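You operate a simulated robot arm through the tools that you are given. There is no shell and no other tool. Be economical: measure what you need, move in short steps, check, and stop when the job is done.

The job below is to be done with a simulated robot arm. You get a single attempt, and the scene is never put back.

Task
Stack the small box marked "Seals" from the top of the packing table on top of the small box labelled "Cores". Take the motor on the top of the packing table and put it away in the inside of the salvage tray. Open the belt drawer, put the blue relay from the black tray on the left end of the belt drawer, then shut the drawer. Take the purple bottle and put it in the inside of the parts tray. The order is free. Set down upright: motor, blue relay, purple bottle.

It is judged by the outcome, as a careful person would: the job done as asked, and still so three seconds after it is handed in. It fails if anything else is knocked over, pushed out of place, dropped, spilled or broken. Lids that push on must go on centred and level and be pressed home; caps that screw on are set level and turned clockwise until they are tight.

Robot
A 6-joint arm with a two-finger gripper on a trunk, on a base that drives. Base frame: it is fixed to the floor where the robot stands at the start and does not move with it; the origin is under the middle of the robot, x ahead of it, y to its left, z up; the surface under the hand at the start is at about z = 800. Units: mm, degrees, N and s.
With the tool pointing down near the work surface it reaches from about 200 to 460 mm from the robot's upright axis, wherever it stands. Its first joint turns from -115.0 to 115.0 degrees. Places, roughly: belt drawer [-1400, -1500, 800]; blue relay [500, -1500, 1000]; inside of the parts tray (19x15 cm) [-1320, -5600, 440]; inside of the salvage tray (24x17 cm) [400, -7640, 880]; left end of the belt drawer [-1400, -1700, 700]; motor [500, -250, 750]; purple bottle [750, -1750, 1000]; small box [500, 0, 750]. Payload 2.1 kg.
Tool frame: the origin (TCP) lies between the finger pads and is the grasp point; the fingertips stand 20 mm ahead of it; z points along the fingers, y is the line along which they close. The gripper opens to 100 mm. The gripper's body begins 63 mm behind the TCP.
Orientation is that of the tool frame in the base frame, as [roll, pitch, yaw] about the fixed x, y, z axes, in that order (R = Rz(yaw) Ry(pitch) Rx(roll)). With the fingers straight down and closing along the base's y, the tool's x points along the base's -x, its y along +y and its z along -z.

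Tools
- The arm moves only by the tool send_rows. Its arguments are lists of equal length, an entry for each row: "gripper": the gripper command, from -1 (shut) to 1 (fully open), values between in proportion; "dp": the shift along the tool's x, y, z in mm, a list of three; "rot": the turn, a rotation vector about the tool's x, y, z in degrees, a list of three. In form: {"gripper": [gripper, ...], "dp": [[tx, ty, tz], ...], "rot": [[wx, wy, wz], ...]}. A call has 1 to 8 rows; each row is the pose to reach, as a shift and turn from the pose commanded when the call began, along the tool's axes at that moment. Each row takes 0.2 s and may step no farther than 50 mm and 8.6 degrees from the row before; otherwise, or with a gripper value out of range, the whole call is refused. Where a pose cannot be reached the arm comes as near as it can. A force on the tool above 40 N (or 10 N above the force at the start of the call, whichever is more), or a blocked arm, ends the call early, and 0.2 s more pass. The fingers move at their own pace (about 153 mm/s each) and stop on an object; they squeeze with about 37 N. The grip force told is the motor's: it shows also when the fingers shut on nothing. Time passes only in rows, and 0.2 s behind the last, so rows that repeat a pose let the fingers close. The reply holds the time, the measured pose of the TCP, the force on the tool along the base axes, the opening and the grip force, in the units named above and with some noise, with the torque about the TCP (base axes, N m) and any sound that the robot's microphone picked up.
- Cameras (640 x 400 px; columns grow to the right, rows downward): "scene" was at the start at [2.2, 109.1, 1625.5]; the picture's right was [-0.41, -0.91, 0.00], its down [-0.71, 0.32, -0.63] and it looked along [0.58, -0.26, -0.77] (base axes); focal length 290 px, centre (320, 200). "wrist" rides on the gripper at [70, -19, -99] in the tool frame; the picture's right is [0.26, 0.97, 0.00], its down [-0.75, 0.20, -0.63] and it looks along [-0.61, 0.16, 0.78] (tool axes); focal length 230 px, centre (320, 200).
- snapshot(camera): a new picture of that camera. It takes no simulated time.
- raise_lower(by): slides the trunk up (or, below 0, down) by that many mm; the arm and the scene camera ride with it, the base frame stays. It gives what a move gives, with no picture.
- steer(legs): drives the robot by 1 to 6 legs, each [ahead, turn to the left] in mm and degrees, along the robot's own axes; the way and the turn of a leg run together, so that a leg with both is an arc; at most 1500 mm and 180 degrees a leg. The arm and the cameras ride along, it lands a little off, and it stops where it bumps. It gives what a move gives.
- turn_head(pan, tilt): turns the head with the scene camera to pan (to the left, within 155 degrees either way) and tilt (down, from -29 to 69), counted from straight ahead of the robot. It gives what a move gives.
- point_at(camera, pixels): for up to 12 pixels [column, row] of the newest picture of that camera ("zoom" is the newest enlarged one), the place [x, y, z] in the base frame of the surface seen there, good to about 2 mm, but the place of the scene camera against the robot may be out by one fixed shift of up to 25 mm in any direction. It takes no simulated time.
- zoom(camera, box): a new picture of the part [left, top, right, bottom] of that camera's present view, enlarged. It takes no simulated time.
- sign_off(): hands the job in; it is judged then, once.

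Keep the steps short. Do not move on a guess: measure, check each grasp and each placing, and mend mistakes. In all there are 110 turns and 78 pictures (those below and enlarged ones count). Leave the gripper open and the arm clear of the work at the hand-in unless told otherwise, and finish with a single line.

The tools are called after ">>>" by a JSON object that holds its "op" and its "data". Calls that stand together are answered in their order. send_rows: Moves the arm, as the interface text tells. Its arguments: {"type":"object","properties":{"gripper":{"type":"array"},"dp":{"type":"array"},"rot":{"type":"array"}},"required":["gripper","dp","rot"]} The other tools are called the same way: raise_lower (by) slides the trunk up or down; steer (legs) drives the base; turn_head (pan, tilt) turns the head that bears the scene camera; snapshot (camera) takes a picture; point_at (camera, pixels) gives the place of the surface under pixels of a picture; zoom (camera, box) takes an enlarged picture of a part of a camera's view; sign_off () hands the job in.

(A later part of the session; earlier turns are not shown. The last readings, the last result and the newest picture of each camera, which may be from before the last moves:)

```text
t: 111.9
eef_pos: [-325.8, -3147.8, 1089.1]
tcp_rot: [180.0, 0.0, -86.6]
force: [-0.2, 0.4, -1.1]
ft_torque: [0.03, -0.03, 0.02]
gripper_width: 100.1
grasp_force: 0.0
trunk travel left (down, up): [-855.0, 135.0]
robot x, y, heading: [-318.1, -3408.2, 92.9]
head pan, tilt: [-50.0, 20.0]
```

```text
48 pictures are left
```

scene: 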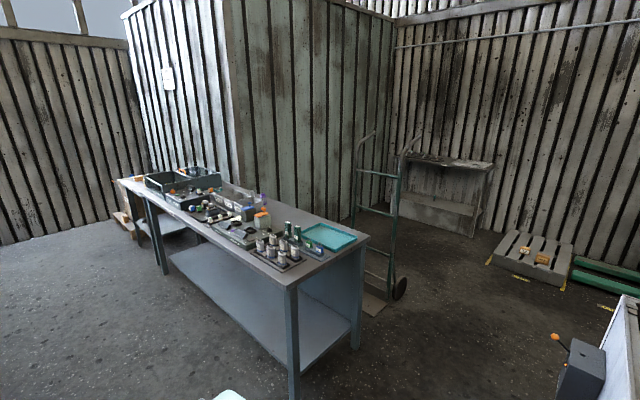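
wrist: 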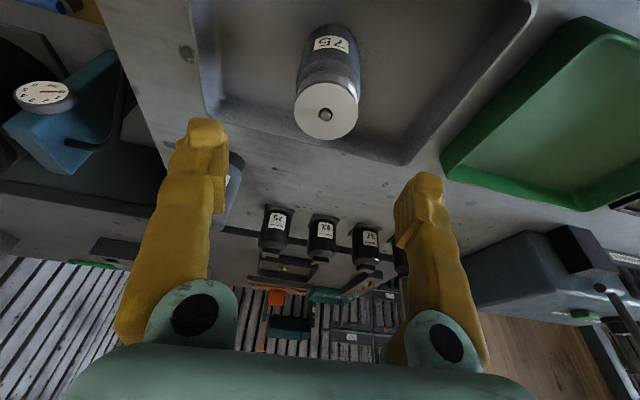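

I can see the bench, with a hand truck at its rear end and a wall behind. I'll measure the clearances.

>>> {"op": "point_at", "data": {"camera": "scene", "pixels": [[288, 284], [367, 237], [357, 346], [262, 196], [248, 212], [375, 305], [400, 290], [355, 205], [345, 218], [440, 230], [395, 200], [322, 195]]}}

>>> {"op": "zoom", "data": {"camera": "scene", "box": [110, 150, 430, 330]}}

```text
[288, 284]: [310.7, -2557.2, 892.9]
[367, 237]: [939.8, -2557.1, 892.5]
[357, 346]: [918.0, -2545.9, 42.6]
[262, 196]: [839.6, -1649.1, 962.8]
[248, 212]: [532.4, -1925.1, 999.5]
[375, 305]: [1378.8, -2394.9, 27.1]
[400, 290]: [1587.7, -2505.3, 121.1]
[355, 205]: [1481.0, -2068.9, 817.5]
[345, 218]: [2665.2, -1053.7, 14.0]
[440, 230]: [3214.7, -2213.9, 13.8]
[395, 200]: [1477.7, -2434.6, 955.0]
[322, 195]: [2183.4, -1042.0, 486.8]
```

```text
2.00 times, centred on (270, 240) of scene
```

zoom: 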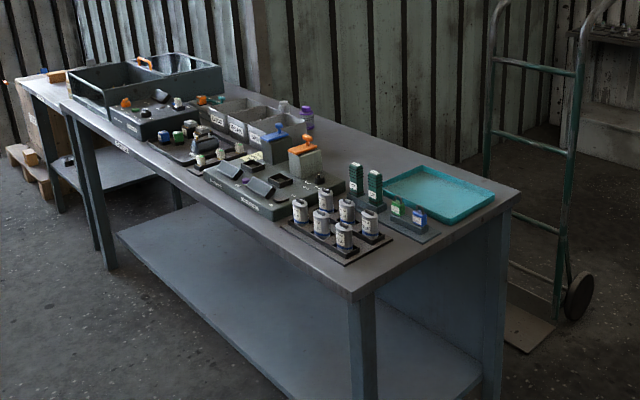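

The bench spans x 310–940. The hand truck at x≈1300–1650 narrows the direct way behind it, so I'll check whether I can pass around it.

>>> {"op": "point_at", "data": {"camera": "scene", "pixels": [[575, 380], [555, 338], [492, 262], [515, 275], [470, 300], [300, 160], [240, 165], [363, 312], [388, 318], [408, 285], [365, 290], [355, 160]]}}

```text
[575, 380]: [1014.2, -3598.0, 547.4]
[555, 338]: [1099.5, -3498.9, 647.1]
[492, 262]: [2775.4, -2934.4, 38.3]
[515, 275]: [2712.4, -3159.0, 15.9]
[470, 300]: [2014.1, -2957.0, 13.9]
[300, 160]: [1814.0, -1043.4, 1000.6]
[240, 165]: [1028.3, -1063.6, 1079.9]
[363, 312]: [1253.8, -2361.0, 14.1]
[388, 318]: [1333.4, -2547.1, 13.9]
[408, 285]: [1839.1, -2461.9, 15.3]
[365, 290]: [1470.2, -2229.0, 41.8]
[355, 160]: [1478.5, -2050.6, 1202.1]
```

There's a 0.9 m passage at y≈-3000, and room past the hand truck at x≈2050. I'll drive the first half of the detour.

>>> {"op": "steer", "data": {"legs": [[0, -61.5], [783, 0], [0, -31.5], [1500, 0], [200, 0], [0, 90]]}}

>>> {"op": "turn_head", "data": {"pan": 35, "tilt": 25}}

>>> {"op": "snapshot", "data": {"camera": "scene"}}

```text
t: 132.5
eef_pos: [2062.5, -2734.1, 1088.3]
tcp_rot: [-179.9, 0.0, -89.8]
force: [-0.2, 0.5, 0.7]
ft_torque: [-0.02, -0.01, 0.02]
gripper_width: 100.0
grasp_force: 0.1
trunk travel left (down, up): [-855.0, 135.0]
robot x, y, heading: [2053.7, -2998.6, 89.8]
head pan, tilt: [-50.0, 20.0]
```

```text
t: 134.1
eef_pos: [2063.0, -2733.4, 1087.8]
tcp_rot: [-180.0, -0.1, -89.8]
force: [0.3, 0.3, 0.1]
ft_torque: [0.0, -0.01, 0.0]
gripper_width: 100.1
grasp_force: 0.1
trunk travel left (down, up): [-855.0, 135.0]
robot x, y, heading: [2055.0, -2997.4, 89.9]
head pan, tilt: [35.0, 25.0]
```

```text
46 pictures are left
```

scene: 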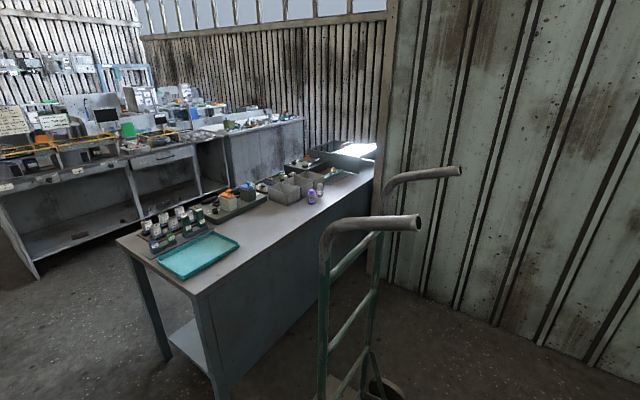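

I'll measure the hand truck's handle tips, the wall and the bottle.

>>> {"op": "point_at", "data": {"camera": "scene", "pixels": [[415, 222], [458, 171], [395, 392], [500, 324], [410, 285], [312, 197], [312, 191], [320, 187], [300, 290], [372, 170]]}}

>>> {"op": "zoom", "data": {"camera": "scene", "box": [230, 130, 390, 230]}}

```text
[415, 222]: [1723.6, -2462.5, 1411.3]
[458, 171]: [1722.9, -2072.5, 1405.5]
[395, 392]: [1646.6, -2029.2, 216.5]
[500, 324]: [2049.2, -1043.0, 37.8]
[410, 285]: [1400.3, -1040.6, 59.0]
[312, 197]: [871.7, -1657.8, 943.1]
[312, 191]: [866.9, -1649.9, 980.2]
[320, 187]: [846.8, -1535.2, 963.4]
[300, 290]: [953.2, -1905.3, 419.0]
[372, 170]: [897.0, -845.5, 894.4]
```

```text
4.00 times, centred on (310, 180) of scene
```

zoom: 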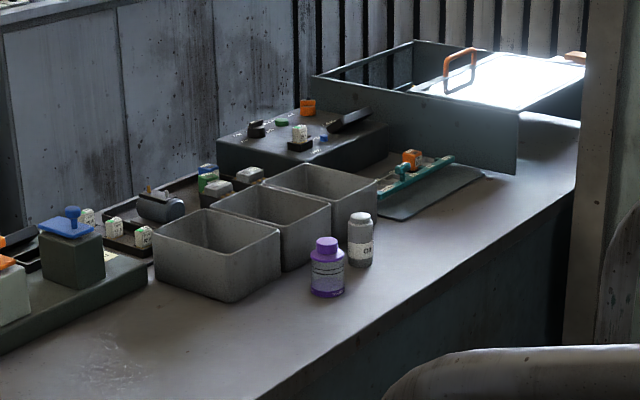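

Going with the planned path: a slight right bias past the handles, then facing -x toward the bottle, stopping at x≈1200.

>>> {"op": "steer", "data": {"legs": [[0, -4], [1360, 0], [0, 94], [945, 0]]}}

>>> {"op": "turn_head", "data": {"pan": 0, "tilt": 50}}

>>> {"op": "snapshot", "data": {"camera": "scene"}}

>>> {"op": "snapshot", "data": {"camera": "wrist"}}

```text
t: 149.8
eef_pos: [939.3, -1641.9, 1088.6]
tcp_rot: [-180.0, 0.0, 0.3]
force: [-0.2, -0.9, 0.3]
ft_torque: [-0.01, 0.03, 0.02]
gripper_width: 99.9
grasp_force: 0.1
trunk travel left (down, up): [-855.0, 135.0]
robot x, y, heading: [1202.2, -1650.3, -179.8]
head pan, tilt: [35.0, 25.0]
```

```text
t: 150.8
eef_pos: [938.1, -1640.7, 1088.1]
tcp_rot: [-179.9, 0.0, 0.2]
force: [0.5, 0.2, 0.3]
ft_torque: [0.0, 0.0, -0.02]
gripper_width: 100.2
grasp_force: 0.0
trunk travel left (down, up): [-855.0, 135.0]
robot x, y, heading: [1203.3, -1650.5, -179.9]
head pan, tilt: [0.0, 50.0]
```

```text
44 pictures are left
```

scene: 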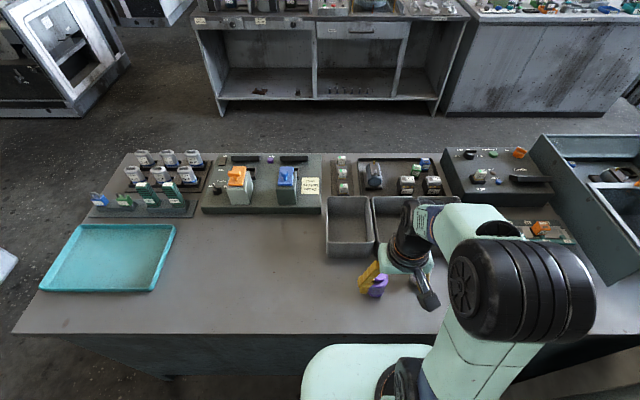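

```text
43 pictures are left
```

wrist: 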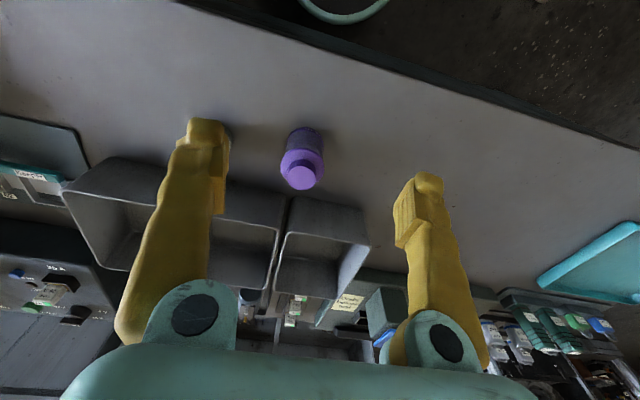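

The purple bottle is right ahead. I'll enlarge it and measure.

>>> {"op": "zoom", "data": {"camera": "wrist", "box": [250, 100, 360, 210]}}

>>> {"op": "point_at", "data": {"camera": "wrist", "pixels": [[302, 177], [282, 168], [323, 168], [302, 128], [285, 145], [321, 145], [300, 110], [302, 150], [285, 210], [240, 185], [215, 120]]}}

```text
3.64 times, centred on (305, 155) of wrist
```

zoom: 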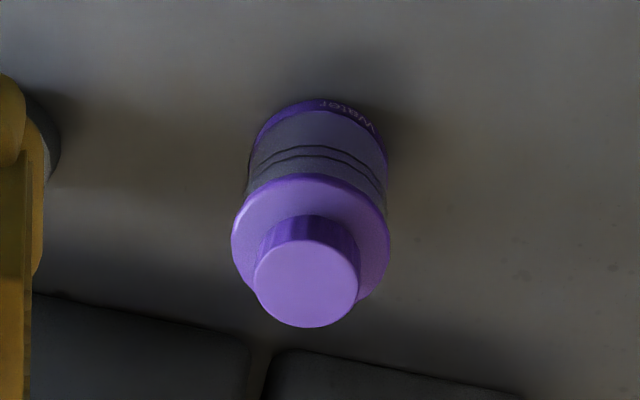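

```text
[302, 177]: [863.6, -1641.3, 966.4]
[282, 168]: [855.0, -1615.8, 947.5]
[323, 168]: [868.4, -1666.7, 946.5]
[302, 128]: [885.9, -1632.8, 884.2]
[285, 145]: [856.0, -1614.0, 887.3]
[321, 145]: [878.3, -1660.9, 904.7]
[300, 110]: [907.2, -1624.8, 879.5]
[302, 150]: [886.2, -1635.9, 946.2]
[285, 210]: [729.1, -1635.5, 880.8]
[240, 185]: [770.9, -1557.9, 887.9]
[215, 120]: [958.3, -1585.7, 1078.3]
```

The bottle's axis is at (862, -1641), diameter ~50, bench at 879.5, cap top 967. I'll go over it and descend to TCP z=915.

>>> {"op": "send_rows", "data": {"gripper": [1, 1, 1, 1, 1, 1], "dp": [[-38, 0, 25], [-76, 0, 50], [-76, 0, 90], [-76, 0, 130], [-76, 0, 173], [-76, 0, 173]], "rot": [[0, 0, 0], [0, 0, 0], [0, 0, 0], [0, 0, 0], [0, 0, 0], [0, 0, 0]]}}

>>> {"op": "snapshot", "data": {"camera": "wrist"}}

```text
t: 152.2
eef_pos: [862.5, -1639.9, 916.4]
tcp_rot: [180.0, 0.1, 0.2]
force: [0.0, -0.1, 0.4]
ft_torque: [-0.02, 0.01, 0.01]
gripper_width: 100.1
grasp_force: 0.2
trunk travel left (down, up): [-855.0, 135.0]
robot x, y, heading: [1203.5, -1650.3, -180.2]
head pan, tilt: [0.0, 50.0]
```

```text
41 pictures are left
```

wrist: 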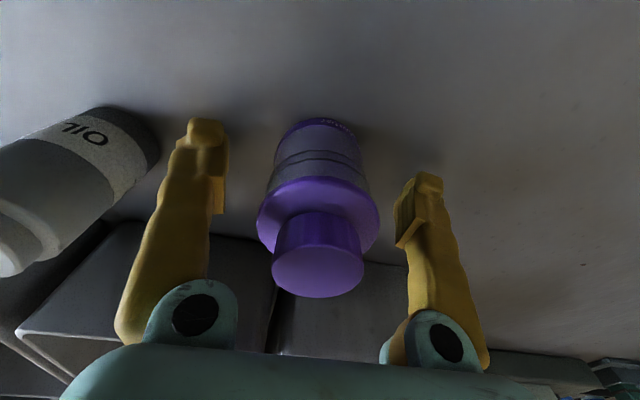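

The bottle is between the fingers. I'll close and lift 140 mm.

>>> {"op": "send_rows", "data": {"gripper": [-1, -1, -1, -1, -1, -1, -1, -1], "dp": [[0, 0, 0], [0, 0, 0], [0, 0, 0], [0, 0, 0], [0, 0, -35], [0, 0, -70], [0, 0, -110], [0, 0, -150]], "rot": [[0, 0, 0], [0, 0, 0], [0, 0, 0], [0, 0, 0], [0, 0, 0], [0, 0, 0], [0, 0, 0], [0, 0, 0]]}}

>>> {"op": "snapshot", "data": {"camera": "wrist"}}

```text
t: 154.0
eef_pos: [863.7, -1640.6, 1066.2]
tcp_rot: [-180.0, 0.0, 0.3]
force: [1.0, 0.4, -1.0]
ft_torque: [-0.02, 0.04, 0.03]
gripper_width: 51.7
grasp_force: 37.8
trunk travel left (down, up): [-855.0, 135.0]
robot x, y, heading: [1204.3, -1654.7, -179.8]
head pan, tilt: [0.0, 50.0]
```

```text
40 pictures are left
```

wrist: 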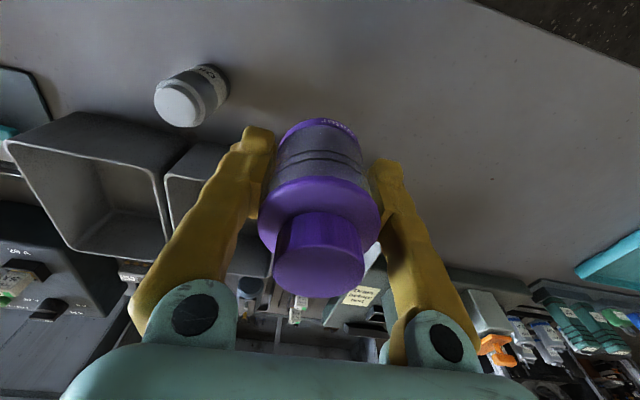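

The bottle is held upright (51.7 mm). I'll retract and drive back around the hand truck to the aisle.

>>> {"op": "send_rows", "data": {"gripper": [-1, -1], "dp": [[38, 0, -12], [76, 0, -22]], "rot": [[0, 0, 0], [0, 0, 0]]}}

>>> {"op": "steer", "data": {"legs": [[-945, 0], [0, 86], [1350, 0], [0, -86], [1500, 0], [900, 0]]}}

>>> {"op": "turn_head", "data": {"pan": 75, "tilt": 25}}

>>> {"op": "snapshot", "data": {"camera": "scene"}}

```text
t: 154.6
eef_pos: [940.7, -1641.2, 1088.8]
tcp_rot: [180.0, 0.0, 0.3]
force: [0.6, 0.5, -1.4]
ft_torque: [-0.03, 0.02, 0.0]
gripper_width: 51.4
grasp_force: 37.0
trunk travel left (down, up): [-855.0, 135.0]
robot x, y, heading: [1206.9, -1648.1, -179.9]
head pan, tilt: [0.0, 50.0]
```

```text
t: 184.7
eef_pos: [-615.2, -2981.6, 1087.2]
tcp_rot: [-180.0, 0.0, -0.1]
force: [0.4, 0.8, -0.7]
ft_torque: [0.0, 0.0, 0.02]
gripper_width: 51.5
grasp_force: 37.3
trunk travel left (down, up): [-855.0, 135.0]
robot x, y, heading: [-349.3, -2990.4, 179.5]
head pan, tilt: [0.0, 50.0]
```

```text
t: 186.2
eef_pos: [-616.5, -2983.0, 1086.2]
tcp_rot: [-180.0, 0.0, -0.1]
force: [-0.1, -0.5, -1.2]
ft_torque: [-0.03, 0.01, -0.01]
gripper_width: 51.5
grasp_force: 37.2
trunk travel left (down, up): [-855.0, 135.0]
robot x, y, heading: [-353.3, -2993.7, 179.6]
head pan, tilt: [75.0, 25.0]
```

```text
39 pictures are left
```

scene: 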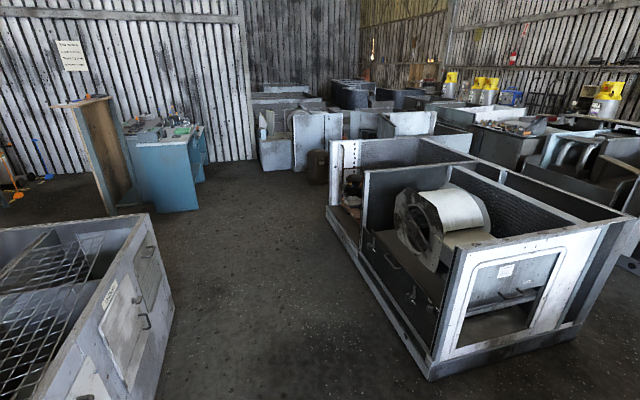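

The open machine on the right holds the parts tray further on. I'll drive to about (-750, -5600), face it and look.

>>> {"op": "steer", "data": {"legs": [[0, 82], [1500, 0], [1140, 0], [0, -82]]}}

>>> {"op": "turn_head", "data": {"pan": 0, "tilt": 50}}

>>> {"op": "snapshot", "data": {"camera": "scene"}}

```text
t: 206.0
eef_pos: [-1054.7, -5578.8, 1087.8]
tcp_rot: [180.0, 0.0, -2.0]
force: [0.2, 1.1, -1.5]
ft_torque: [0.02, 0.01, 0.0]
gripper_width: 51.8
grasp_force: 37.1
trunk travel left (down, up): [-855.0, 135.0]
robot x, y, heading: [-791.9, -5600.0, 177.7]
head pan, tilt: [75.0, 25.0]
```

```text
t: 207.5
eef_pos: [-1053.1, -5580.7, 1088.8]
tcp_rot: [-179.9, -0.1, -2.0]
force: [-0.2, 0.3, -1.9]
ft_torque: [-0.02, 0.0, 0.03]
gripper_width: 51.7
grasp_force: 36.7
trunk travel left (down, up): [-855.0, 135.0]
robot x, y, heading: [-790.3, -5597.9, 178.1]
head pan, tilt: [0.0, 50.0]
```

```text
38 pictures are left
```

scene: 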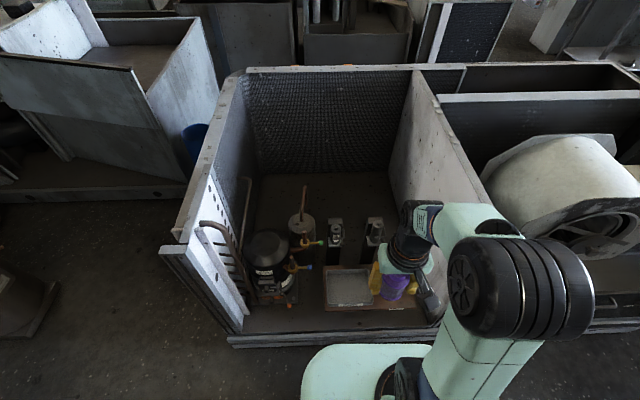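

The small tray at (350, 288) is inside an open-fronted compartment. I'll enlarge and measure it, the walls and the neighbouring items.

>>> {"op": "zoom", "data": {"camera": "scene", "box": [180, 180, 440, 350]}}

>>> {"op": "point_at", "data": {"camera": "scene", "pixels": [[350, 287], [327, 269], [370, 268], [325, 305], [350, 310], [232, 340], [410, 325], [270, 240], [335, 225], [375, 222], [420, 150], [215, 290]]}}

```text
2.35 times, centred on (310, 265) of scene
```

zoom: 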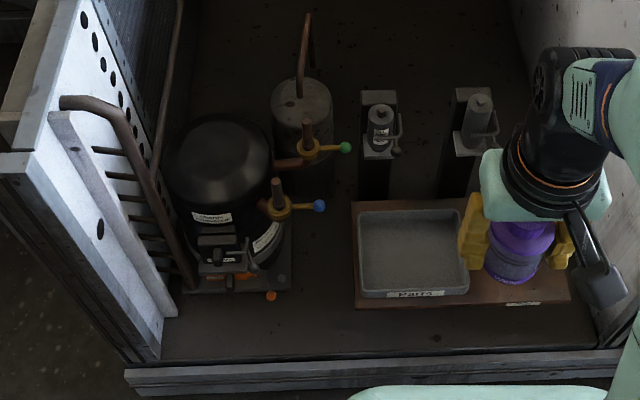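

```text
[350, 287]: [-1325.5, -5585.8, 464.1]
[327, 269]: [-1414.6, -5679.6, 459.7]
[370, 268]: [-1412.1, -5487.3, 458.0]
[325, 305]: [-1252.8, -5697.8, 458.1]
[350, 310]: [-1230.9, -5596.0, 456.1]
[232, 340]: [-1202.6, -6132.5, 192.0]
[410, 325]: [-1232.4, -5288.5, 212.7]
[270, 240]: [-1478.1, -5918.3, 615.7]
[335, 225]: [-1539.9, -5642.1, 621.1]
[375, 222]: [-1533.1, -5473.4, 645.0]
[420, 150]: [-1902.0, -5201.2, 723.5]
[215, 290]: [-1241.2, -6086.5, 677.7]
```

I'll check where the elbow is relative to the compartment's right wall before lowering the trunk.

>>> {"op": "point_at", "data": {"camera": "scene", "pixels": [[585, 270], [500, 300], [470, 260], [545, 245], [480, 210], [445, 210], [427, 300], [455, 170], [500, 240], [410, 70]]}}

```text
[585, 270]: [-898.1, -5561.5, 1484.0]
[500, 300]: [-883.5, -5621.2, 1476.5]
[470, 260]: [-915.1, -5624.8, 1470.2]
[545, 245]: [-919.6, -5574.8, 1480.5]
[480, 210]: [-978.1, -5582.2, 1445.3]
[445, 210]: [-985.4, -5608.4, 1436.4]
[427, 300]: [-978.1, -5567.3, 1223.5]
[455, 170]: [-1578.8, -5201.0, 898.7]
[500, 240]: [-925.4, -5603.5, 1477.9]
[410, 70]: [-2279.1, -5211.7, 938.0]
```

The elbow is in line with the hand and far from the wall. I'll drive 160 mm ahead and lower the trunk 450 mm.

>>> {"op": "steer", "data": {"legs": [[160, 0]]}}

>>> {"op": "raise_lower", "data": {"by": -450}}

>>> {"op": "snapshot", "data": {"camera": "wrist"}}

```text
t: 208.9
eef_pos: [-1213.0, -5573.2, 1088.0]
tcp_rot: [180.0, 0.1, -1.9]
force: [0.6, -0.8, -1.1]
ft_torque: [0.01, -0.03, -0.01]
gripper_width: 51.5
grasp_force: 37.1
trunk travel left (down, up): [-855.0, 135.0]
robot x, y, heading: [-950.7, -5592.8, 177.9]
head pan, tilt: [0.0, 50.0]
```

```text
refused: -450 is not a number from -400 to 400
```

```text
36 pictures are left
```

wrist: 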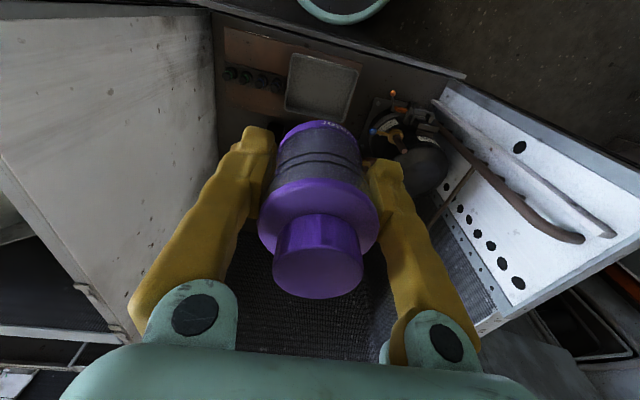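

The limit per call is 400, so I'll lower 400 and measure the tray.

>>> {"op": "raise_lower", "data": {"by": -400}}

>>> {"op": "snapshot", "data": {"camera": "wrist"}}

```text
t: 212.7
eef_pos: [-1214.3, -5573.1, 687.3]
tcp_rot: [-180.0, 0.0, -1.9]
force: [0.3, 0.5, -2.0]
ft_torque: [-0.02, 0.02, 0.01]
gripper_width: 51.8
grasp_force: 37.1
trunk travel left (down, up): [-455.0, 535.0]
robot x, y, heading: [-949.9, -5594.2, 177.8]
head pan, tilt: [0.0, 50.0]
```

```text
35 pictures are left
```

wrist: 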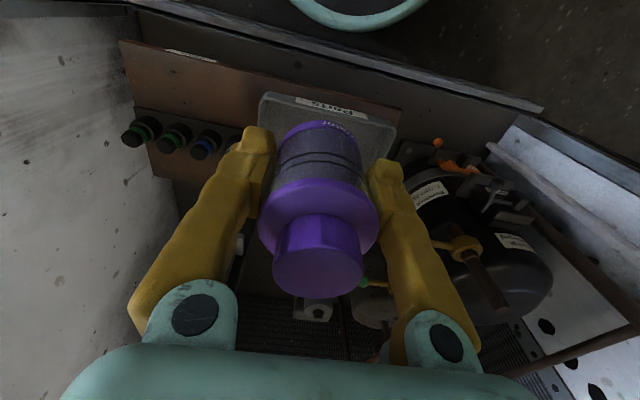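

>>> {"op": "point_at", "data": {"camera": "wrist", "pixels": [[262, 96], [396, 126], [375, 140], [265, 120], [387, 150], [290, 108], [230, 120], [205, 145], [450, 195], [470, 245], [316, 312], [545, 275]]}}

```text
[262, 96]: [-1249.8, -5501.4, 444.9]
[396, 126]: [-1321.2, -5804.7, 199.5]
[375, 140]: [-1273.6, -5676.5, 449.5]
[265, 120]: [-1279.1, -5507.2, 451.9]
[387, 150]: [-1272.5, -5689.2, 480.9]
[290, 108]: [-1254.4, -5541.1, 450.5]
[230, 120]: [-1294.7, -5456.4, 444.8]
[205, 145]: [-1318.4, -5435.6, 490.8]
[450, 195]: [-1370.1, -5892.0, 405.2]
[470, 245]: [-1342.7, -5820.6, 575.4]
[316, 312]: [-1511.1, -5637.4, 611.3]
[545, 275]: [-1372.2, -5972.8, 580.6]
```

Rim: near edge x≈-1253, sides y≈-5504 to -5690, so the centre is around (-1330, -5595). I'll move the bottle above it and check again.

>>> {"op": "send_rows", "data": {"gripper": [-1, -1, -1, -1], "dp": [[-38, 8, 20], [-76, 16, 40], [-114, 24, 60], [-114, 24, 60]], "rot": [[0, 0, 0], [0, 0, 0], [0, 0, 0], [0, 0, 0]]}}

>>> {"op": "snapshot", "data": {"camera": "wrist"}}

```text
t: 213.7
eef_pos: [-1329.1, -5594.5, 625.9]
tcp_rot: [180.0, -0.2, -1.9]
force: [0.2, 0.1, -1.2]
ft_torque: [-0.01, -0.01, 0.01]
gripper_width: 51.5
grasp_force: 36.9
trunk travel left (down, up): [-455.0, 535.0]
robot x, y, heading: [-950.3, -5588.4, 177.8]
head pan, tilt: [0.0, 50.0]
```

```text
34 pictures are left
```

wrist: 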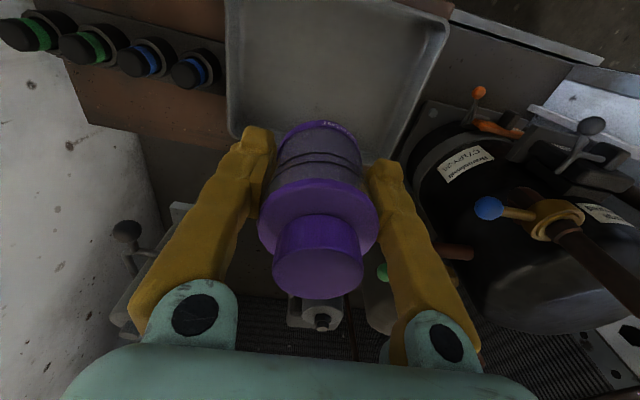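

>>> {"op": "point_at", "data": {"camera": "wrist", "pixels": [[330, 70], [260, 80], [400, 80], [235, 132], [225, 60], [445, 25], [395, 155], [320, 105], [330, 10]]}}

```text
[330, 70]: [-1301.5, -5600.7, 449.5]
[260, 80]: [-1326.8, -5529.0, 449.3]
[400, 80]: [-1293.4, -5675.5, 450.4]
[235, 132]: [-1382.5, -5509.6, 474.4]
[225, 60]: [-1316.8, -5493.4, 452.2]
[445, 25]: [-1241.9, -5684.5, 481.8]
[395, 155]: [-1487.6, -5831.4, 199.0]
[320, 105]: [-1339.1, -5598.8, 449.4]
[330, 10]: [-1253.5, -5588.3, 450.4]
```

Tray floor is at 449.5, and the bottle is central. I'll lower about 138 mm to near contact.

>>> {"op": "send_rows", "data": {"gripper": [-1, -1, -1, -1, -1], "dp": [[0, 0, 40], [0, 0, 80], [0, 0, 115], [0, 0, 133], [0, 0, 139]], "rot": [[0, 0, 0], [0, 0, 0], [0, 0, 0], [0, 0, 0], [0, 0, 0]]}}

```text
t: 214.9
eef_pos: [-1329.2, -5593.9, 488.2]
tcp_rot: [179.9, 0.0, -1.9]
force: [-0.2, 0.0, -1.9]
ft_torque: [0.03, -0.01, 0.01]
gripper_width: 51.4
grasp_force: 37.3
trunk travel left (down, up): [-455.0, 535.0]
robot x, y, heading: [-950.6, -5589.6, 177.9]
head pan, tilt: [0.0, 50.0]
```

Still hanging (about 1.7 N). I'll lower 2 mm more.

>>> {"op": "send_rows", "data": {"gripper": [-1, -1], "dp": [[0, 0, 1], [0, 0, 1.7]], "rot": [[0, 0, 0], [0, 0, 0]]}}

```text
t: 215.5
eef_pos: [-1328.4, -5595.0, 486.1]
tcp_rot: [180.0, 0.0, -1.9]
force: [-0.1, -0.6, -2.2]
ft_torque: [-0.01, 0.01, -0.02]
gripper_width: 51.5
grasp_force: 36.5
trunk travel left (down, up): [-455.0, 535.0]
robot x, y, heading: [-948.4, -5589.5, 177.7]
head pan, tilt: [0.0, 50.0]
```

>>> {"op": "send_rows", "data": {"gripper": [-1, -1], "dp": [[0, 0, 0.8], [0, 0, 1.5]], "rot": [[0, 0, 0], [0, 0, 0]]}}

```text
t: 216.1
eef_pos: [-1327.2, -5592.8, 486.6]
tcp_rot: [180.0, 0.1, -1.9]
force: [0.2, 0.8, 8.3]
ft_torque: [0.09, -0.08, 0.04]
gripper_width: 51.5
grasp_force: 36.5
trunk travel left (down, up): [-455.0, 535.0]
robot x, y, heading: [-948.6, -5592.5, 177.8]
head pan, tilt: [0.0, 50.0]
```

The bottle now rests on the floor (8 N). I'll release and retreat upward.

>>> {"op": "send_rows", "data": {"gripper": [-0.6, 0.2, 0.6, 0.6, 0.6, 0.6, 0.6, 0.8], "dp": [[0, 0, -0.5], [0, 0, -0.5], [0, 0, -0.5], [0, 0, -0.5], [0, 0, -30], [0, 0, -70], [0, 0, -110], [0, 0, -150]], "rot": [[0, 0, 0], [0, 0, 0], [0, 0, 0], [0, 0, 0], [0, 0, 0], [0, 0, 0], [0, 0, 0], [0, 0, 0]]}}

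>>> {"op": "snapshot", "data": {"camera": "wrist"}}

```text
t: 217.9
eef_pos: [-1328.7, -5593.4, 635.8]
tcp_rot: [180.0, 0.0, -2.0]
force: [0.0, 0.2, -0.7]
ft_torque: [-0.02, 0.03, 0.0]
gripper_width: 89.8
grasp_force: 0.1
trunk travel left (down, up): [-455.0, 535.0]
robot x, y, heading: [-951.9, -5593.1, 177.7]
head pan, tilt: [0.0, 50.0]
```

```text
33 pictures are left
```

wrist: 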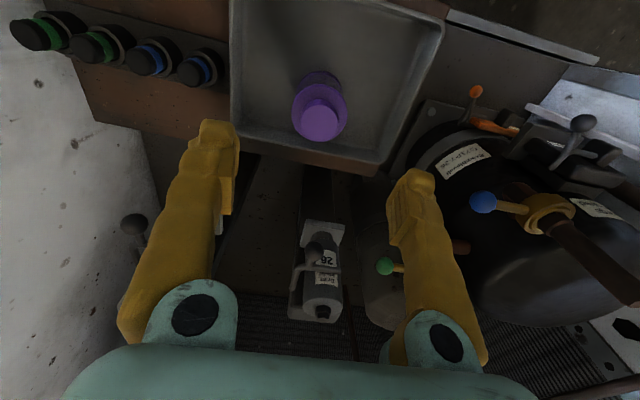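

The bottle stands upright in the parts tray. I'll raise, retract, back out and drive to face the belt bench on the other side of the aisle.

>>> {"op": "send_rows", "data": {"gripper": [0.8, 0.8, 0.8], "dp": [[0, 0, -50], [45, 0, -70], [90, 0, -90]], "rot": [[0, 0, 0], [0, 0, 0], [0, 0, 0]]}}

>>> {"op": "raise_lower", "data": {"by": 400}}

>>> {"op": "steer", "data": {"legs": [[-350, 0], [0, -88], [1500, 0], [1500, 0], [1000, 0], [0, 90]]}}

>>> {"op": "turn_head", "data": {"pan": 0, "tilt": 40}}

>>> {"op": "snapshot", "data": {"camera": "scene"}}

```text
t: 218.7
eef_pos: [-1237.4, -5596.1, 725.4]
tcp_rot: [-180.0, 0.0, -1.9]
force: [-0.7, 0.8, 0.1]
ft_torque: [-0.02, 0.01, 0.02]
gripper_width: 90.1
grasp_force: 0.1
trunk travel left (down, up): [-455.0, 535.0]
robot x, y, heading: [-954.2, -5597.1, 177.8]
head pan, tilt: [0.0, 50.0]
```

```text
t: 222.6
eef_pos: [-1238.8, -5594.9, 1123.7]
tcp_rot: [180.0, -0.1, -1.9]
force: [-0.1, -0.2, 0.1]
ft_torque: [-0.03, 0.0, -0.01]
gripper_width: 90.0
grasp_force: 0.0
trunk travel left (down, up): [-855.0, 135.0]
robot x, y, heading: [-946.7, -5589.2, 177.9]
head pan, tilt: [0.0, 50.0]
```

```text
t: 251.3
eef_pos: [-814.4, -1603.3, 1123.7]
tcp_rot: [179.9, 0.0, -1.3]
force: [0.8, 0.5, 0.4]
ft_torque: [-0.03, -0.02, 0.0]
gripper_width: 90.1
grasp_force: 0.0
trunk travel left (down, up): [-855.0, 135.0]
robot x, y, heading: [-525.4, -1594.2, 178.6]
head pan, tilt: [0.0, 50.0]
```

```text
t: 252.0
eef_pos: [-814.1, -1603.9, 1125.3]
tcp_rot: [179.9, 0.0, -1.2]
force: [-0.3, 0.5, -0.4]
ft_torque: [0.01, 0.01, 0.01]
gripper_width: 90.2
grasp_force: 0.2
trunk travel left (down, up): [-855.0, 135.0]
robot x, y, heading: [-524.8, -1593.1, 178.3]
head pan, tilt: [0.0, 40.0]
```

```text
32 pictures are left
```

scene: 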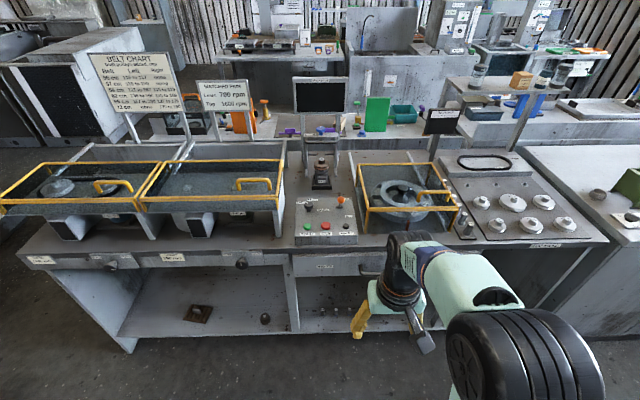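

I see the bench front with drawers. I'll enlarge the fronts to find the belt drawer.

>>> {"op": "zoom", "data": {"camera": "scene", "box": [200, 230, 400, 340]}}

>>> {"op": "point_at", "data": {"camera": "scene", "pixels": [[296, 265], [325, 266], [372, 265], [300, 250], [340, 250], [241, 264], [372, 272], [340, 300], [297, 320], [130, 345]]}}

```text
3.20 times, centred on (300, 285) of scene
```

zoom: 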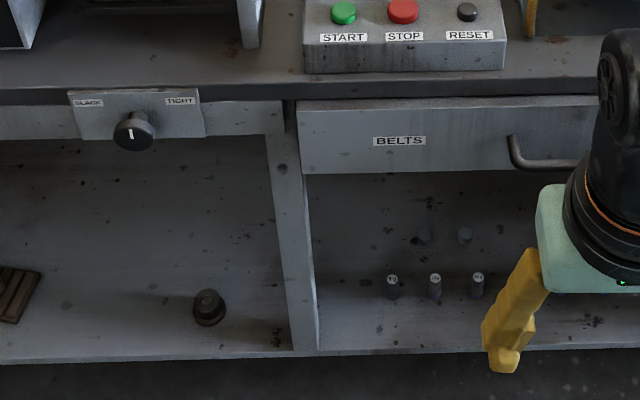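

```text
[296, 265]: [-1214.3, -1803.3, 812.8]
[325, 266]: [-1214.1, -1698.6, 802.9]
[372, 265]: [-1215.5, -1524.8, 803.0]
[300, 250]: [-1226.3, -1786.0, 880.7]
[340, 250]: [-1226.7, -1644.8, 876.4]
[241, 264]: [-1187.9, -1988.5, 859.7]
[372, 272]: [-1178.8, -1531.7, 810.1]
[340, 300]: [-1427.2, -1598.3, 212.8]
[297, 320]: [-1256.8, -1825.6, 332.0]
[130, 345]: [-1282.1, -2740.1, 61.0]
```

The drawer labelled "BELTS" spans from about y=-1810, with a bar handle standing out at z≈805. I'll look at the handle's extent with the wrist camera.

>>> {"op": "snapshot", "data": {"camera": "wrist"}}

```text
30 pictures are left
```

wrist: 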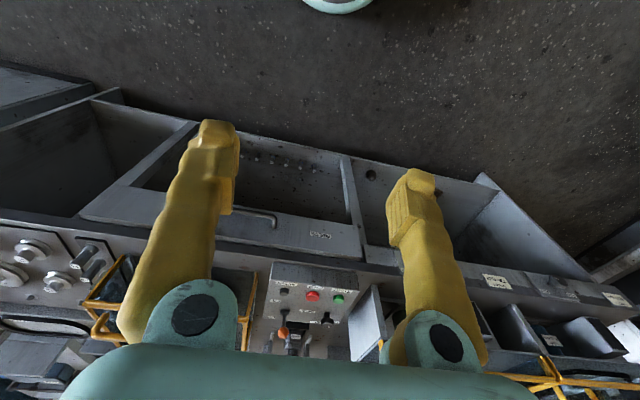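

>>> {"op": "point_at", "data": {"camera": "wrist", "pixels": [[275, 215], [240, 208], [275, 225], [360, 228], [358, 255], [320, 235], [130, 188], [85, 215], [255, 211], [340, 258], [250, 240]]}}

>>> {"op": "zoom", "data": {"camera": "wrist", "box": [70, 170, 370, 270]}}

```text
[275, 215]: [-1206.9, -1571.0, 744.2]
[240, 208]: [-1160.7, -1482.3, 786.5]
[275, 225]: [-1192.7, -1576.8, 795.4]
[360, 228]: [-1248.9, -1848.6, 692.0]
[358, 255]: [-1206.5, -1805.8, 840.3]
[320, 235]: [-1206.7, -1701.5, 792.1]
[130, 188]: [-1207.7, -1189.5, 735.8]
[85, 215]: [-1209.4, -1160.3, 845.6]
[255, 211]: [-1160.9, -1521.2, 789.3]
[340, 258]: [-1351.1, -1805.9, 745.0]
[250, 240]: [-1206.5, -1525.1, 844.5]
```

```text
2.13 times, centred on (220, 220) of wrist
```

zoom: 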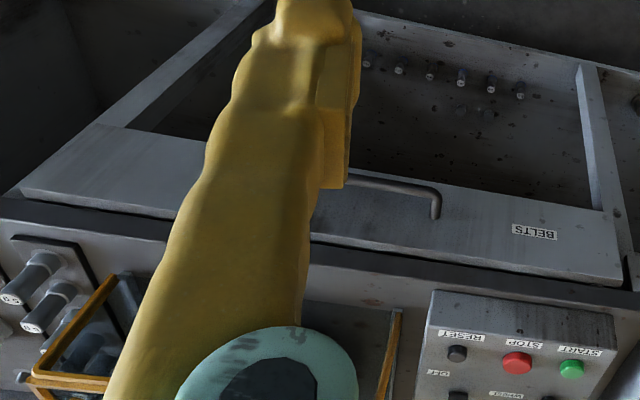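

The drawer front is at x=-1206.5 (y -1810 to -1165). The bar handle centres on y≈-1488, z≈790, x≈-1167, with a gap of about 33 mm. I'll drive square to the handle and turn the gripper 90° so the fingers can straddle the bar.

>>> {"op": "steer", "data": {"legs": [[0, -27.6], [218, 0], [0, 29.2]]}}

>>> {"op": "send_rows", "data": {"gripper": [0.4, 0.4, 0.4, 0.4, 0.4, 0.4, 0.4, 0.4], "dp": [[0, 0, 0], [0, 0, 0], [0, 0, 0], [0, 0, 0], [0, 0, 0], [0, 0, 0], [0, 0, 0], [0, 0, 0]], "rot": [[0, 0, 8.5], [0, 0, 17], [0, 0, 25.5], [0, 0, 34], [0, 0, 42.5], [0, 0, 51], [0, 0, 59.5], [0, 0, 68]]}}

```text
t: 256.5
eef_pos: [-1005.6, -1509.0, 1124.7]
tcp_rot: [-179.9, 0.0, 0.9]
force: [0.1, 0.1, -0.9]
ft_torque: [-0.02, 0.01, -0.02]
gripper_width: 90.1
grasp_force: 0.0
trunk travel left (down, up): [-855.0, 135.0]
robot x, y, heading: [-721.3, -1494.2, -179.4]
head pan, tilt: [0.0, 40.0]
```

```text
t: 258.3
eef_pos: [-1004.6, -1508.6, 1126.3]
tcp_rot: [-179.9, 0.0, -67.3]
force: [0.0, 1.1, 0.7]
ft_torque: [-0.01, 0.03, 0.0]
gripper_width: 70.0
grasp_force: 0.1
trunk travel left (down, up): [-855.0, 135.0]
robot x, y, heading: [-714.7, -1494.8, -179.1]
head pan, tilt: [0.0, 40.0]
```

Next I'll finish the 90° turn together with a 30° tilt toward the bench.

>>> {"op": "send_rows", "data": {"gripper": [0.4, 0.4, 0.4, 0.4, 0.4, 0.4], "dp": [[0, 0, 0], [0, 0, 0], [0, 0, 0], [0, 0, 0], [0, 0, 0], [0, 0, 0]], "rot": [[-5.92, -1.19, 4.44], [-11.84, -2.38, 8.88], [-17.76, -3.56, 13.3], [-23.7, -4.75, 17.8], [-29.6, -5.94, 22.2], [-29.6, -5.94, 22.2]]}}

>>> {"op": "snapshot", "data": {"camera": "wrist"}}

```text
t: 259.7
eef_pos: [-1021.7, -1511.1, 1143.3]
tcp_rot: [150.0, 0.1, -90.0]
force: [0.0, 0.0, 0.3]
ft_torque: [0.02, 0.04, -0.01]
gripper_width: 70.3
grasp_force: 0.1
out of reach, approached as far as the arm can: row 5, 6
trunk travel left (down, up): [-855.0, 135.0]
robot x, y, heading: [-715.8, -1491.6, -179.4]
head pan, tilt: [0.0, 40.0]
```

```text
28 pictures are left
```

wrist: 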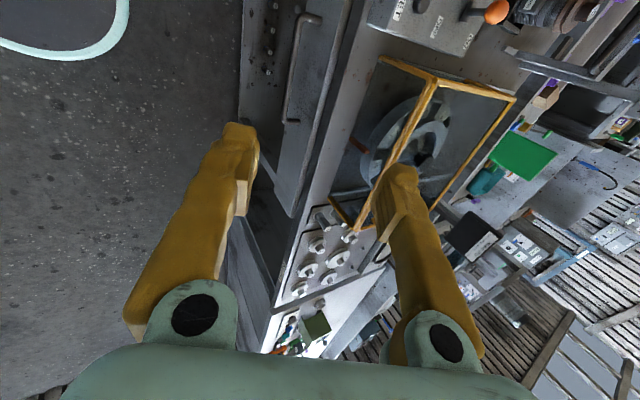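

The handle is visible at (290–315, 18–120). I'll measure it precisely.

>>> {"op": "point_at", "data": {"camera": "wrist", "pixels": [[302, 20], [296, 50], [291, 80], [287, 115], [293, 50], [299, 50], [315, 18], [297, 120], [320, 60], [345, 60], [270, 60]]}}

```text
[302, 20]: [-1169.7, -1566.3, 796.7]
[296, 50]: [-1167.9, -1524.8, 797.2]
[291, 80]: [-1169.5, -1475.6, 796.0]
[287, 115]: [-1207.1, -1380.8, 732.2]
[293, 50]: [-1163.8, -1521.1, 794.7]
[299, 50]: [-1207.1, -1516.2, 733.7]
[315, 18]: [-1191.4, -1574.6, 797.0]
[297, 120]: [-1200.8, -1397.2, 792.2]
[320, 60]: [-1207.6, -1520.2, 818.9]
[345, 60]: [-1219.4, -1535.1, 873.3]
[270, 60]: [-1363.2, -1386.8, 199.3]
```

The bar's centre is at (-1168, -1486, 791), 12 mm thick. I'll narrow the fingers to ~32 mm and move to a pre-grasp pose 100 mm back along the tool.

>>> {"op": "send_rows", "data": {"gripper": [-0.36, -0.36, -0.36, -0.36, -0.36, -0.36, -0.36], "dp": [[-4, -8, 44], [-8, -16, 88], [-12, -24, 132], [-16, -32, 176], [-20, -40, 220], [-24, -49, 262], [-24, -49, 269.6]], "rot": [[0, 0, 0], [0, 0, 0], [0, 0, 0], [0, 0, 0], [0, 0, 0], [0, 0, 0], [0, 0, 0]]}}

```text
t: 261.3
eef_pos: [-1114.8, -1485.8, 886.6]
tcp_rot: [150.0, 0.0, -90.1]
force: [-0.2, 0.4, -0.3]
ft_torque: [0.01, -0.01, 0.0]
gripper_width: 32.1
grasp_force: 0.0
out of reach, approached as far as the arm can: row 1, 2, 3
trunk travel left (down, up): [-855.0, 135.0]
robot x, y, heading: [-713.9, -1491.8, -179.5]
head pan, tilt: [0.0, 40.0]
```

At the pre-grasp. I'll advance 101 mm along the tool, checking midway with a picture.

>>> {"op": "send_rows", "data": {"gripper": [-0.36, -0.36], "dp": [[0, 0, 35], [0, 0, 65]], "rot": [[0, 0, 0], [0, 0, 0]]}}

>>> {"op": "snapshot", "data": {"camera": "wrist"}}

```text
t: 261.9
eef_pos: [-1147.1, -1488.0, 829.5]
tcp_rot: [150.1, 0.0, -89.9]
force: [-0.3, -0.6, -0.1]
ft_torque: [-0.01, 0.01, 0.02]
gripper_width: 32.0
grasp_force: 0.0
trunk travel left (down, up): [-855.0, 135.0]
robot x, y, heading: [-716.1, -1491.4, -179.2]
head pan, tilt: [0.0, 40.0]
```

```text
27 pictures are left
```

wrist: 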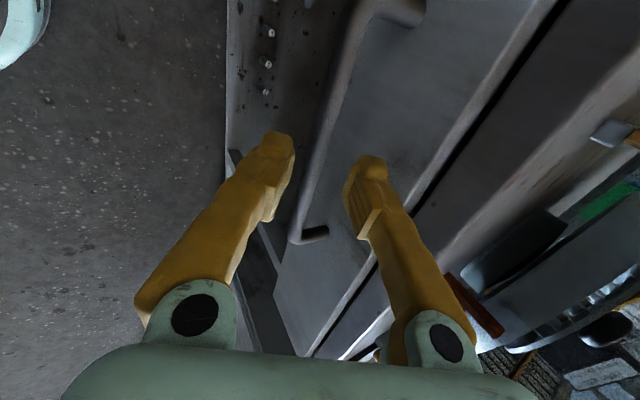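

The bar lies between the two fingers. I'll advance the last 36 mm and close.

>>> {"op": "send_rows", "data": {"gripper": [-0.36, -0.36, -1, -1, -1], "dp": [[0, 0, 20], [0, 0, 36], [0, 0, 36], [0, 0, 36], [0, 0, 36]], "rot": [[0, 0, 0], [0, 0, 0], [0, 0, 0], [0, 0, 0], [0, 0, 0]]}}

```text
t: 263.1
eef_pos: [-1164.1, -1487.1, 797.3]
tcp_rot: [150.3, 0.0, -89.9]
force: [5.0, -1.6, -11.2]
ft_torque: [-0.3, -0.1, -0.58]
gripper_width: 12.5
grasp_force: 38.8
trunk travel left (down, up): [-855.0, 135.0]
robot x, y, heading: [-715.8, -1489.1, -179.3]
head pan, tilt: [0.0, 40.0]
```

Handle gripped (12.5 mm). I'll pull straight out 60 mm as a test.

>>> {"op": "send_rows", "data": {"gripper": [-1, -1, -1, -1], "dp": [[0, -8.7, -5], [0, -17.3, -10], [0, -34.6, -20], [0, -52, -30]], "rot": [[0, 0, 0], [0, 0, 0], [0, 0, 0], [0, 0, 0]]}}

```text
t: 264.1
eef_pos: [-1105.2, -1487.9, 797.9]
tcp_rot: [150.2, 0.0, -89.9]
force: [1.2, 1.4, -15.0]
ft_torque: [-0.25, -0.08, -0.58]
gripper_width: 12.3
grasp_force: 39.2
trunk travel left (down, up): [-855.0, 135.0]
robot x, y, heading: [-716.0, -1490.6, -179.3]
head pan, tilt: [0.0, 40.0]
```

The drawer follows smoothly. I'll pull 140 mm more.

>>> {"op": "send_rows", "data": {"gripper": [-1, -1, -1, -1, -1], "dp": [[0, -24, -14], [0, -48, -28], [0, -73, -42], [0, -97, -56], [0, -121, -70]], "rot": [[0, 0, 0], [0, 0, 0], [0, 0, 0], [0, 0, 0], [0, 0, 0]]}}

>>> {"op": "turn_head", "data": {"pan": 10, "tilt": 60}}

>>> {"op": "snapshot", "data": {"camera": "scene"}}

```text
t: 265.3
eef_pos: [-965.0, -1487.9, 797.0]
tcp_rot: [150.4, 0.0, -89.8]
force: [0.9, -2.0, -30.7]
ft_torque: [-0.35, -0.16, -0.44]
gripper_width: 12.3
grasp_force: 39.1
trunk travel left (down, up): [-855.0, 135.0]
robot x, y, heading: [-718.6, -1492.2, -179.4]
head pan, tilt: [0.0, 40.0]
```

```text
t: 266.2
eef_pos: [-966.9, -1487.6, 797.5]
tcp_rot: [150.3, 0.0, -89.8]
force: [0.8, -3.0, -37.2]
ft_torque: [-0.65, -0.15, -0.29]
gripper_width: 12.6
grasp_force: 39.0
trunk travel left (down, up): [-855.0, 135.0]
robot x, y, heading: [-717.9, -1493.5, -179.3]
head pan, tilt: [10.0, 60.0]
```

```text
26 pictures are left
```

scene: 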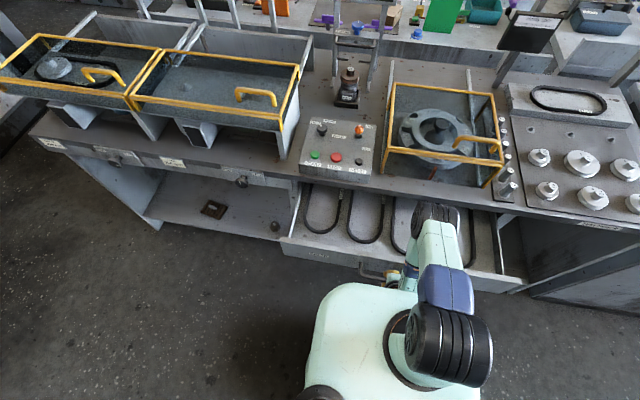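

The drawer is open about 200 mm. I'll look at its left end.

>>> {"op": "zoom", "data": {"camera": "scene", "box": [260, 165, 420, 285]}}

>>> {"op": "point_at", "data": {"camera": "scene", "pixels": [[290, 240], [300, 190], [298, 225], [315, 232], [345, 220], [345, 235], [325, 205], [295, 205], [312, 238], [360, 215]]}}

```text
3.33 times, centred on (340, 225) of scene
```

zoom: 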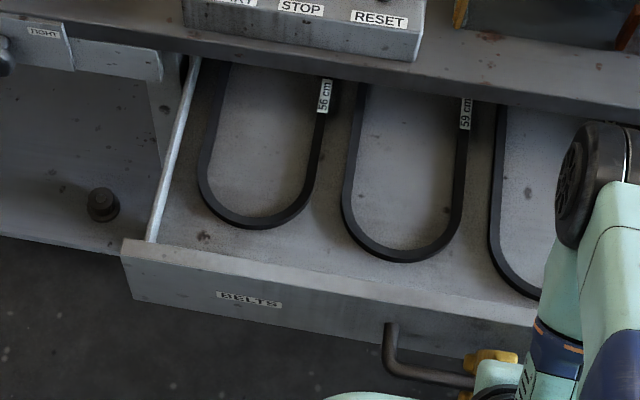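

```text
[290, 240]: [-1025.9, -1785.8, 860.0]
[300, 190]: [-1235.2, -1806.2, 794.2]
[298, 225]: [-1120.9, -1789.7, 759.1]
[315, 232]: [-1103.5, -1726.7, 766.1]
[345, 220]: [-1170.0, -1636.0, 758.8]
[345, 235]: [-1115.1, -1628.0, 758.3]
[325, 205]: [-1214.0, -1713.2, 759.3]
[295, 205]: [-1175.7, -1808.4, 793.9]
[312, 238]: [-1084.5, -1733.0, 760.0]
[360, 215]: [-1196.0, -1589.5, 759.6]
```

The drawer floor is free inside and ahead of the first belt loop. The left-end place (about y=-1700) is still near the countertop edge, so I'll pull a further 80 mm by backing the base with the handle gripped. First I'll ease the downward load.

>>> {"op": "send_rows", "data": {"gripper": [-1, -1, -1], "dp": [[0, -0.5, 0.9], [0, -1, 1.7], [0, -1, 1.7]], "rot": [[0, 0, 0], [0, 0, 0], [0, 0, 0]]}}

>>> {"op": "steer", "data": {"legs": [[-80, 0]]}}

```text
t: 267.0
eef_pos: [-965.9, -1489.2, 797.8]
tcp_rot: [149.9, 0.1, -89.9]
force: [-0.4, -4.2, 6.5]
ft_torque: [-0.39, 0.04, -0.53]
gripper_width: 12.4
grasp_force: 39.2
trunk travel left (down, up): [-855.0, 135.0]
robot x, y, heading: [-718.1, -1495.5, -179.3]
head pan, tilt: [10.0, 60.0]
```

```text
t: 268.2
eef_pos: [-878.2, -1488.1, 794.1]
tcp_rot: [150.8, 0.0, -89.9]
force: [1.3, -1.9, -4.9]
ft_torque: [-0.03, -0.02, -0.51]
gripper_width: 10.6
grasp_force: 38.0
trunk travel left (down, up): [-855.0, 135.0]
robot x, y, heading: [-630.9, -1488.8, -179.3]
head pan, tilt: [10.0, 60.0]
stopped in leg 1: the force on the tool passed its limit at 41 N (the readings are from after the stop); the commanded pose is now the measured one
```

The force limit tripped after ~88 mm. It may have reached the drawer's end stop or slipped on the bar, so I'll look.

>>> {"op": "snapshot", "data": {"camera": "wrist"}}

>>> {"op": "snapshot", "data": {"camera": "scene"}}

```text
24 pictures are left
```

wrist: 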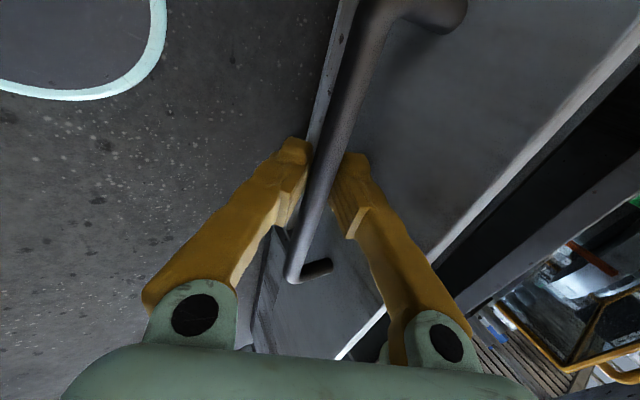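

```text
23 pictures are left
```

scene: 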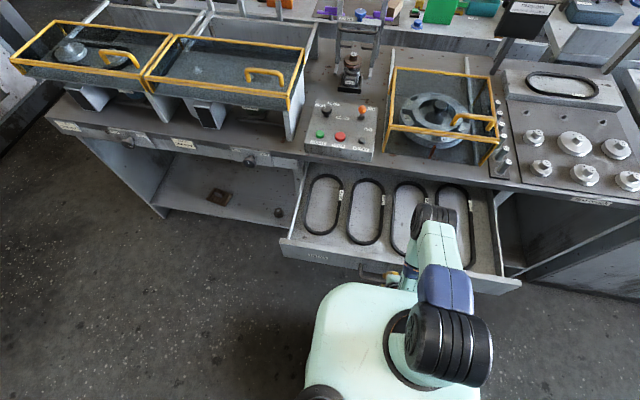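

The drawer is now well open and the belts are intact. I'll open the fingers and back off along the tool, then measure the drawer's left end.

>>> {"op": "send_rows", "data": {"gripper": [-0.36, -0.36, -0.36, -0.36, -0.36, 0.4], "dp": [[0, 0, 0], [0, 0, 0], [0, 0, -30], [0, 0, -70], [0, 0, -110], [0, 0, -150]], "rot": [[0, 0, 0], [0, 0, 0], [0, 0, 0], [0, 0, 0], [0, 0, 0], [0, 0, 0]]}}

>>> {"op": "zoom", "data": {"camera": "scene", "box": [260, 155, 430, 295]}}

```text
t: 269.2
eef_pos: [-935.4, -1478.8, 839.6]
tcp_rot: [136.0, 1.5, -90.0]
force: [-0.5, 0.8, 0.4]
ft_torque: [0.0, 0.01, 0.0]
gripper_width: 32.0
grasp_force: 0.0
trunk travel left (down, up): [-855.0, 135.0]
robot x, y, heading: [-631.2, -1491.6, -179.3]
head pan, tilt: [10.0, 60.0]
stopped in row 4: the arm was blocked; the commanded pose is now the measured one
```

```text
2.86 times, centred on (345, 225) of scene
```

zoom: 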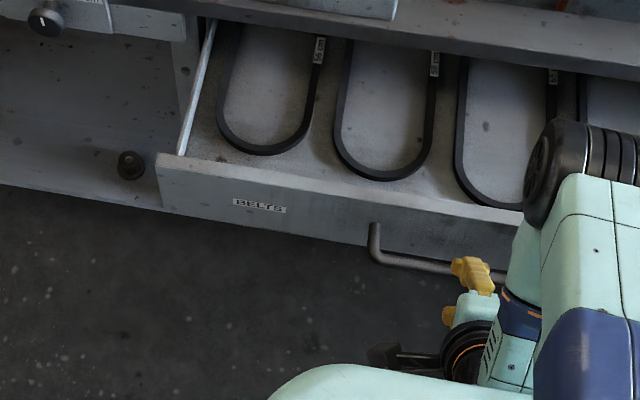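

The arm got blocked near the body and the drawer seems to have moved in somewhat. I'll take pictures and measure where the bar and the drawer front are now.

>>> {"op": "snapshot", "data": {"camera": "wrist"}}

>>> {"op": "point_at", "data": {"camera": "zoom", "pixels": [[160, 156], [260, 208], [400, 258], [470, 270], [205, 135], [265, 120], [270, 60], [330, 165], [448, 315], [330, 120]]}}

```text
21 pictures are left
```

wrist: 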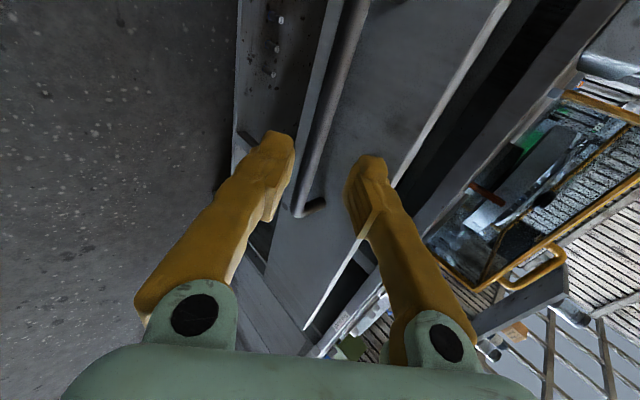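

```text
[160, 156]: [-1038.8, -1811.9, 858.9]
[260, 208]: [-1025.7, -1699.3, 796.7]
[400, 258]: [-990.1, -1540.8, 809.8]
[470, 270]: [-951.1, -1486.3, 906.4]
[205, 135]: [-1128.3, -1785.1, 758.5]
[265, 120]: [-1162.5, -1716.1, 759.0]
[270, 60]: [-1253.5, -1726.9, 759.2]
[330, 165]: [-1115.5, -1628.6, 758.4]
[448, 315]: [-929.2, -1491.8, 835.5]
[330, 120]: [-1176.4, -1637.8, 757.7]
```

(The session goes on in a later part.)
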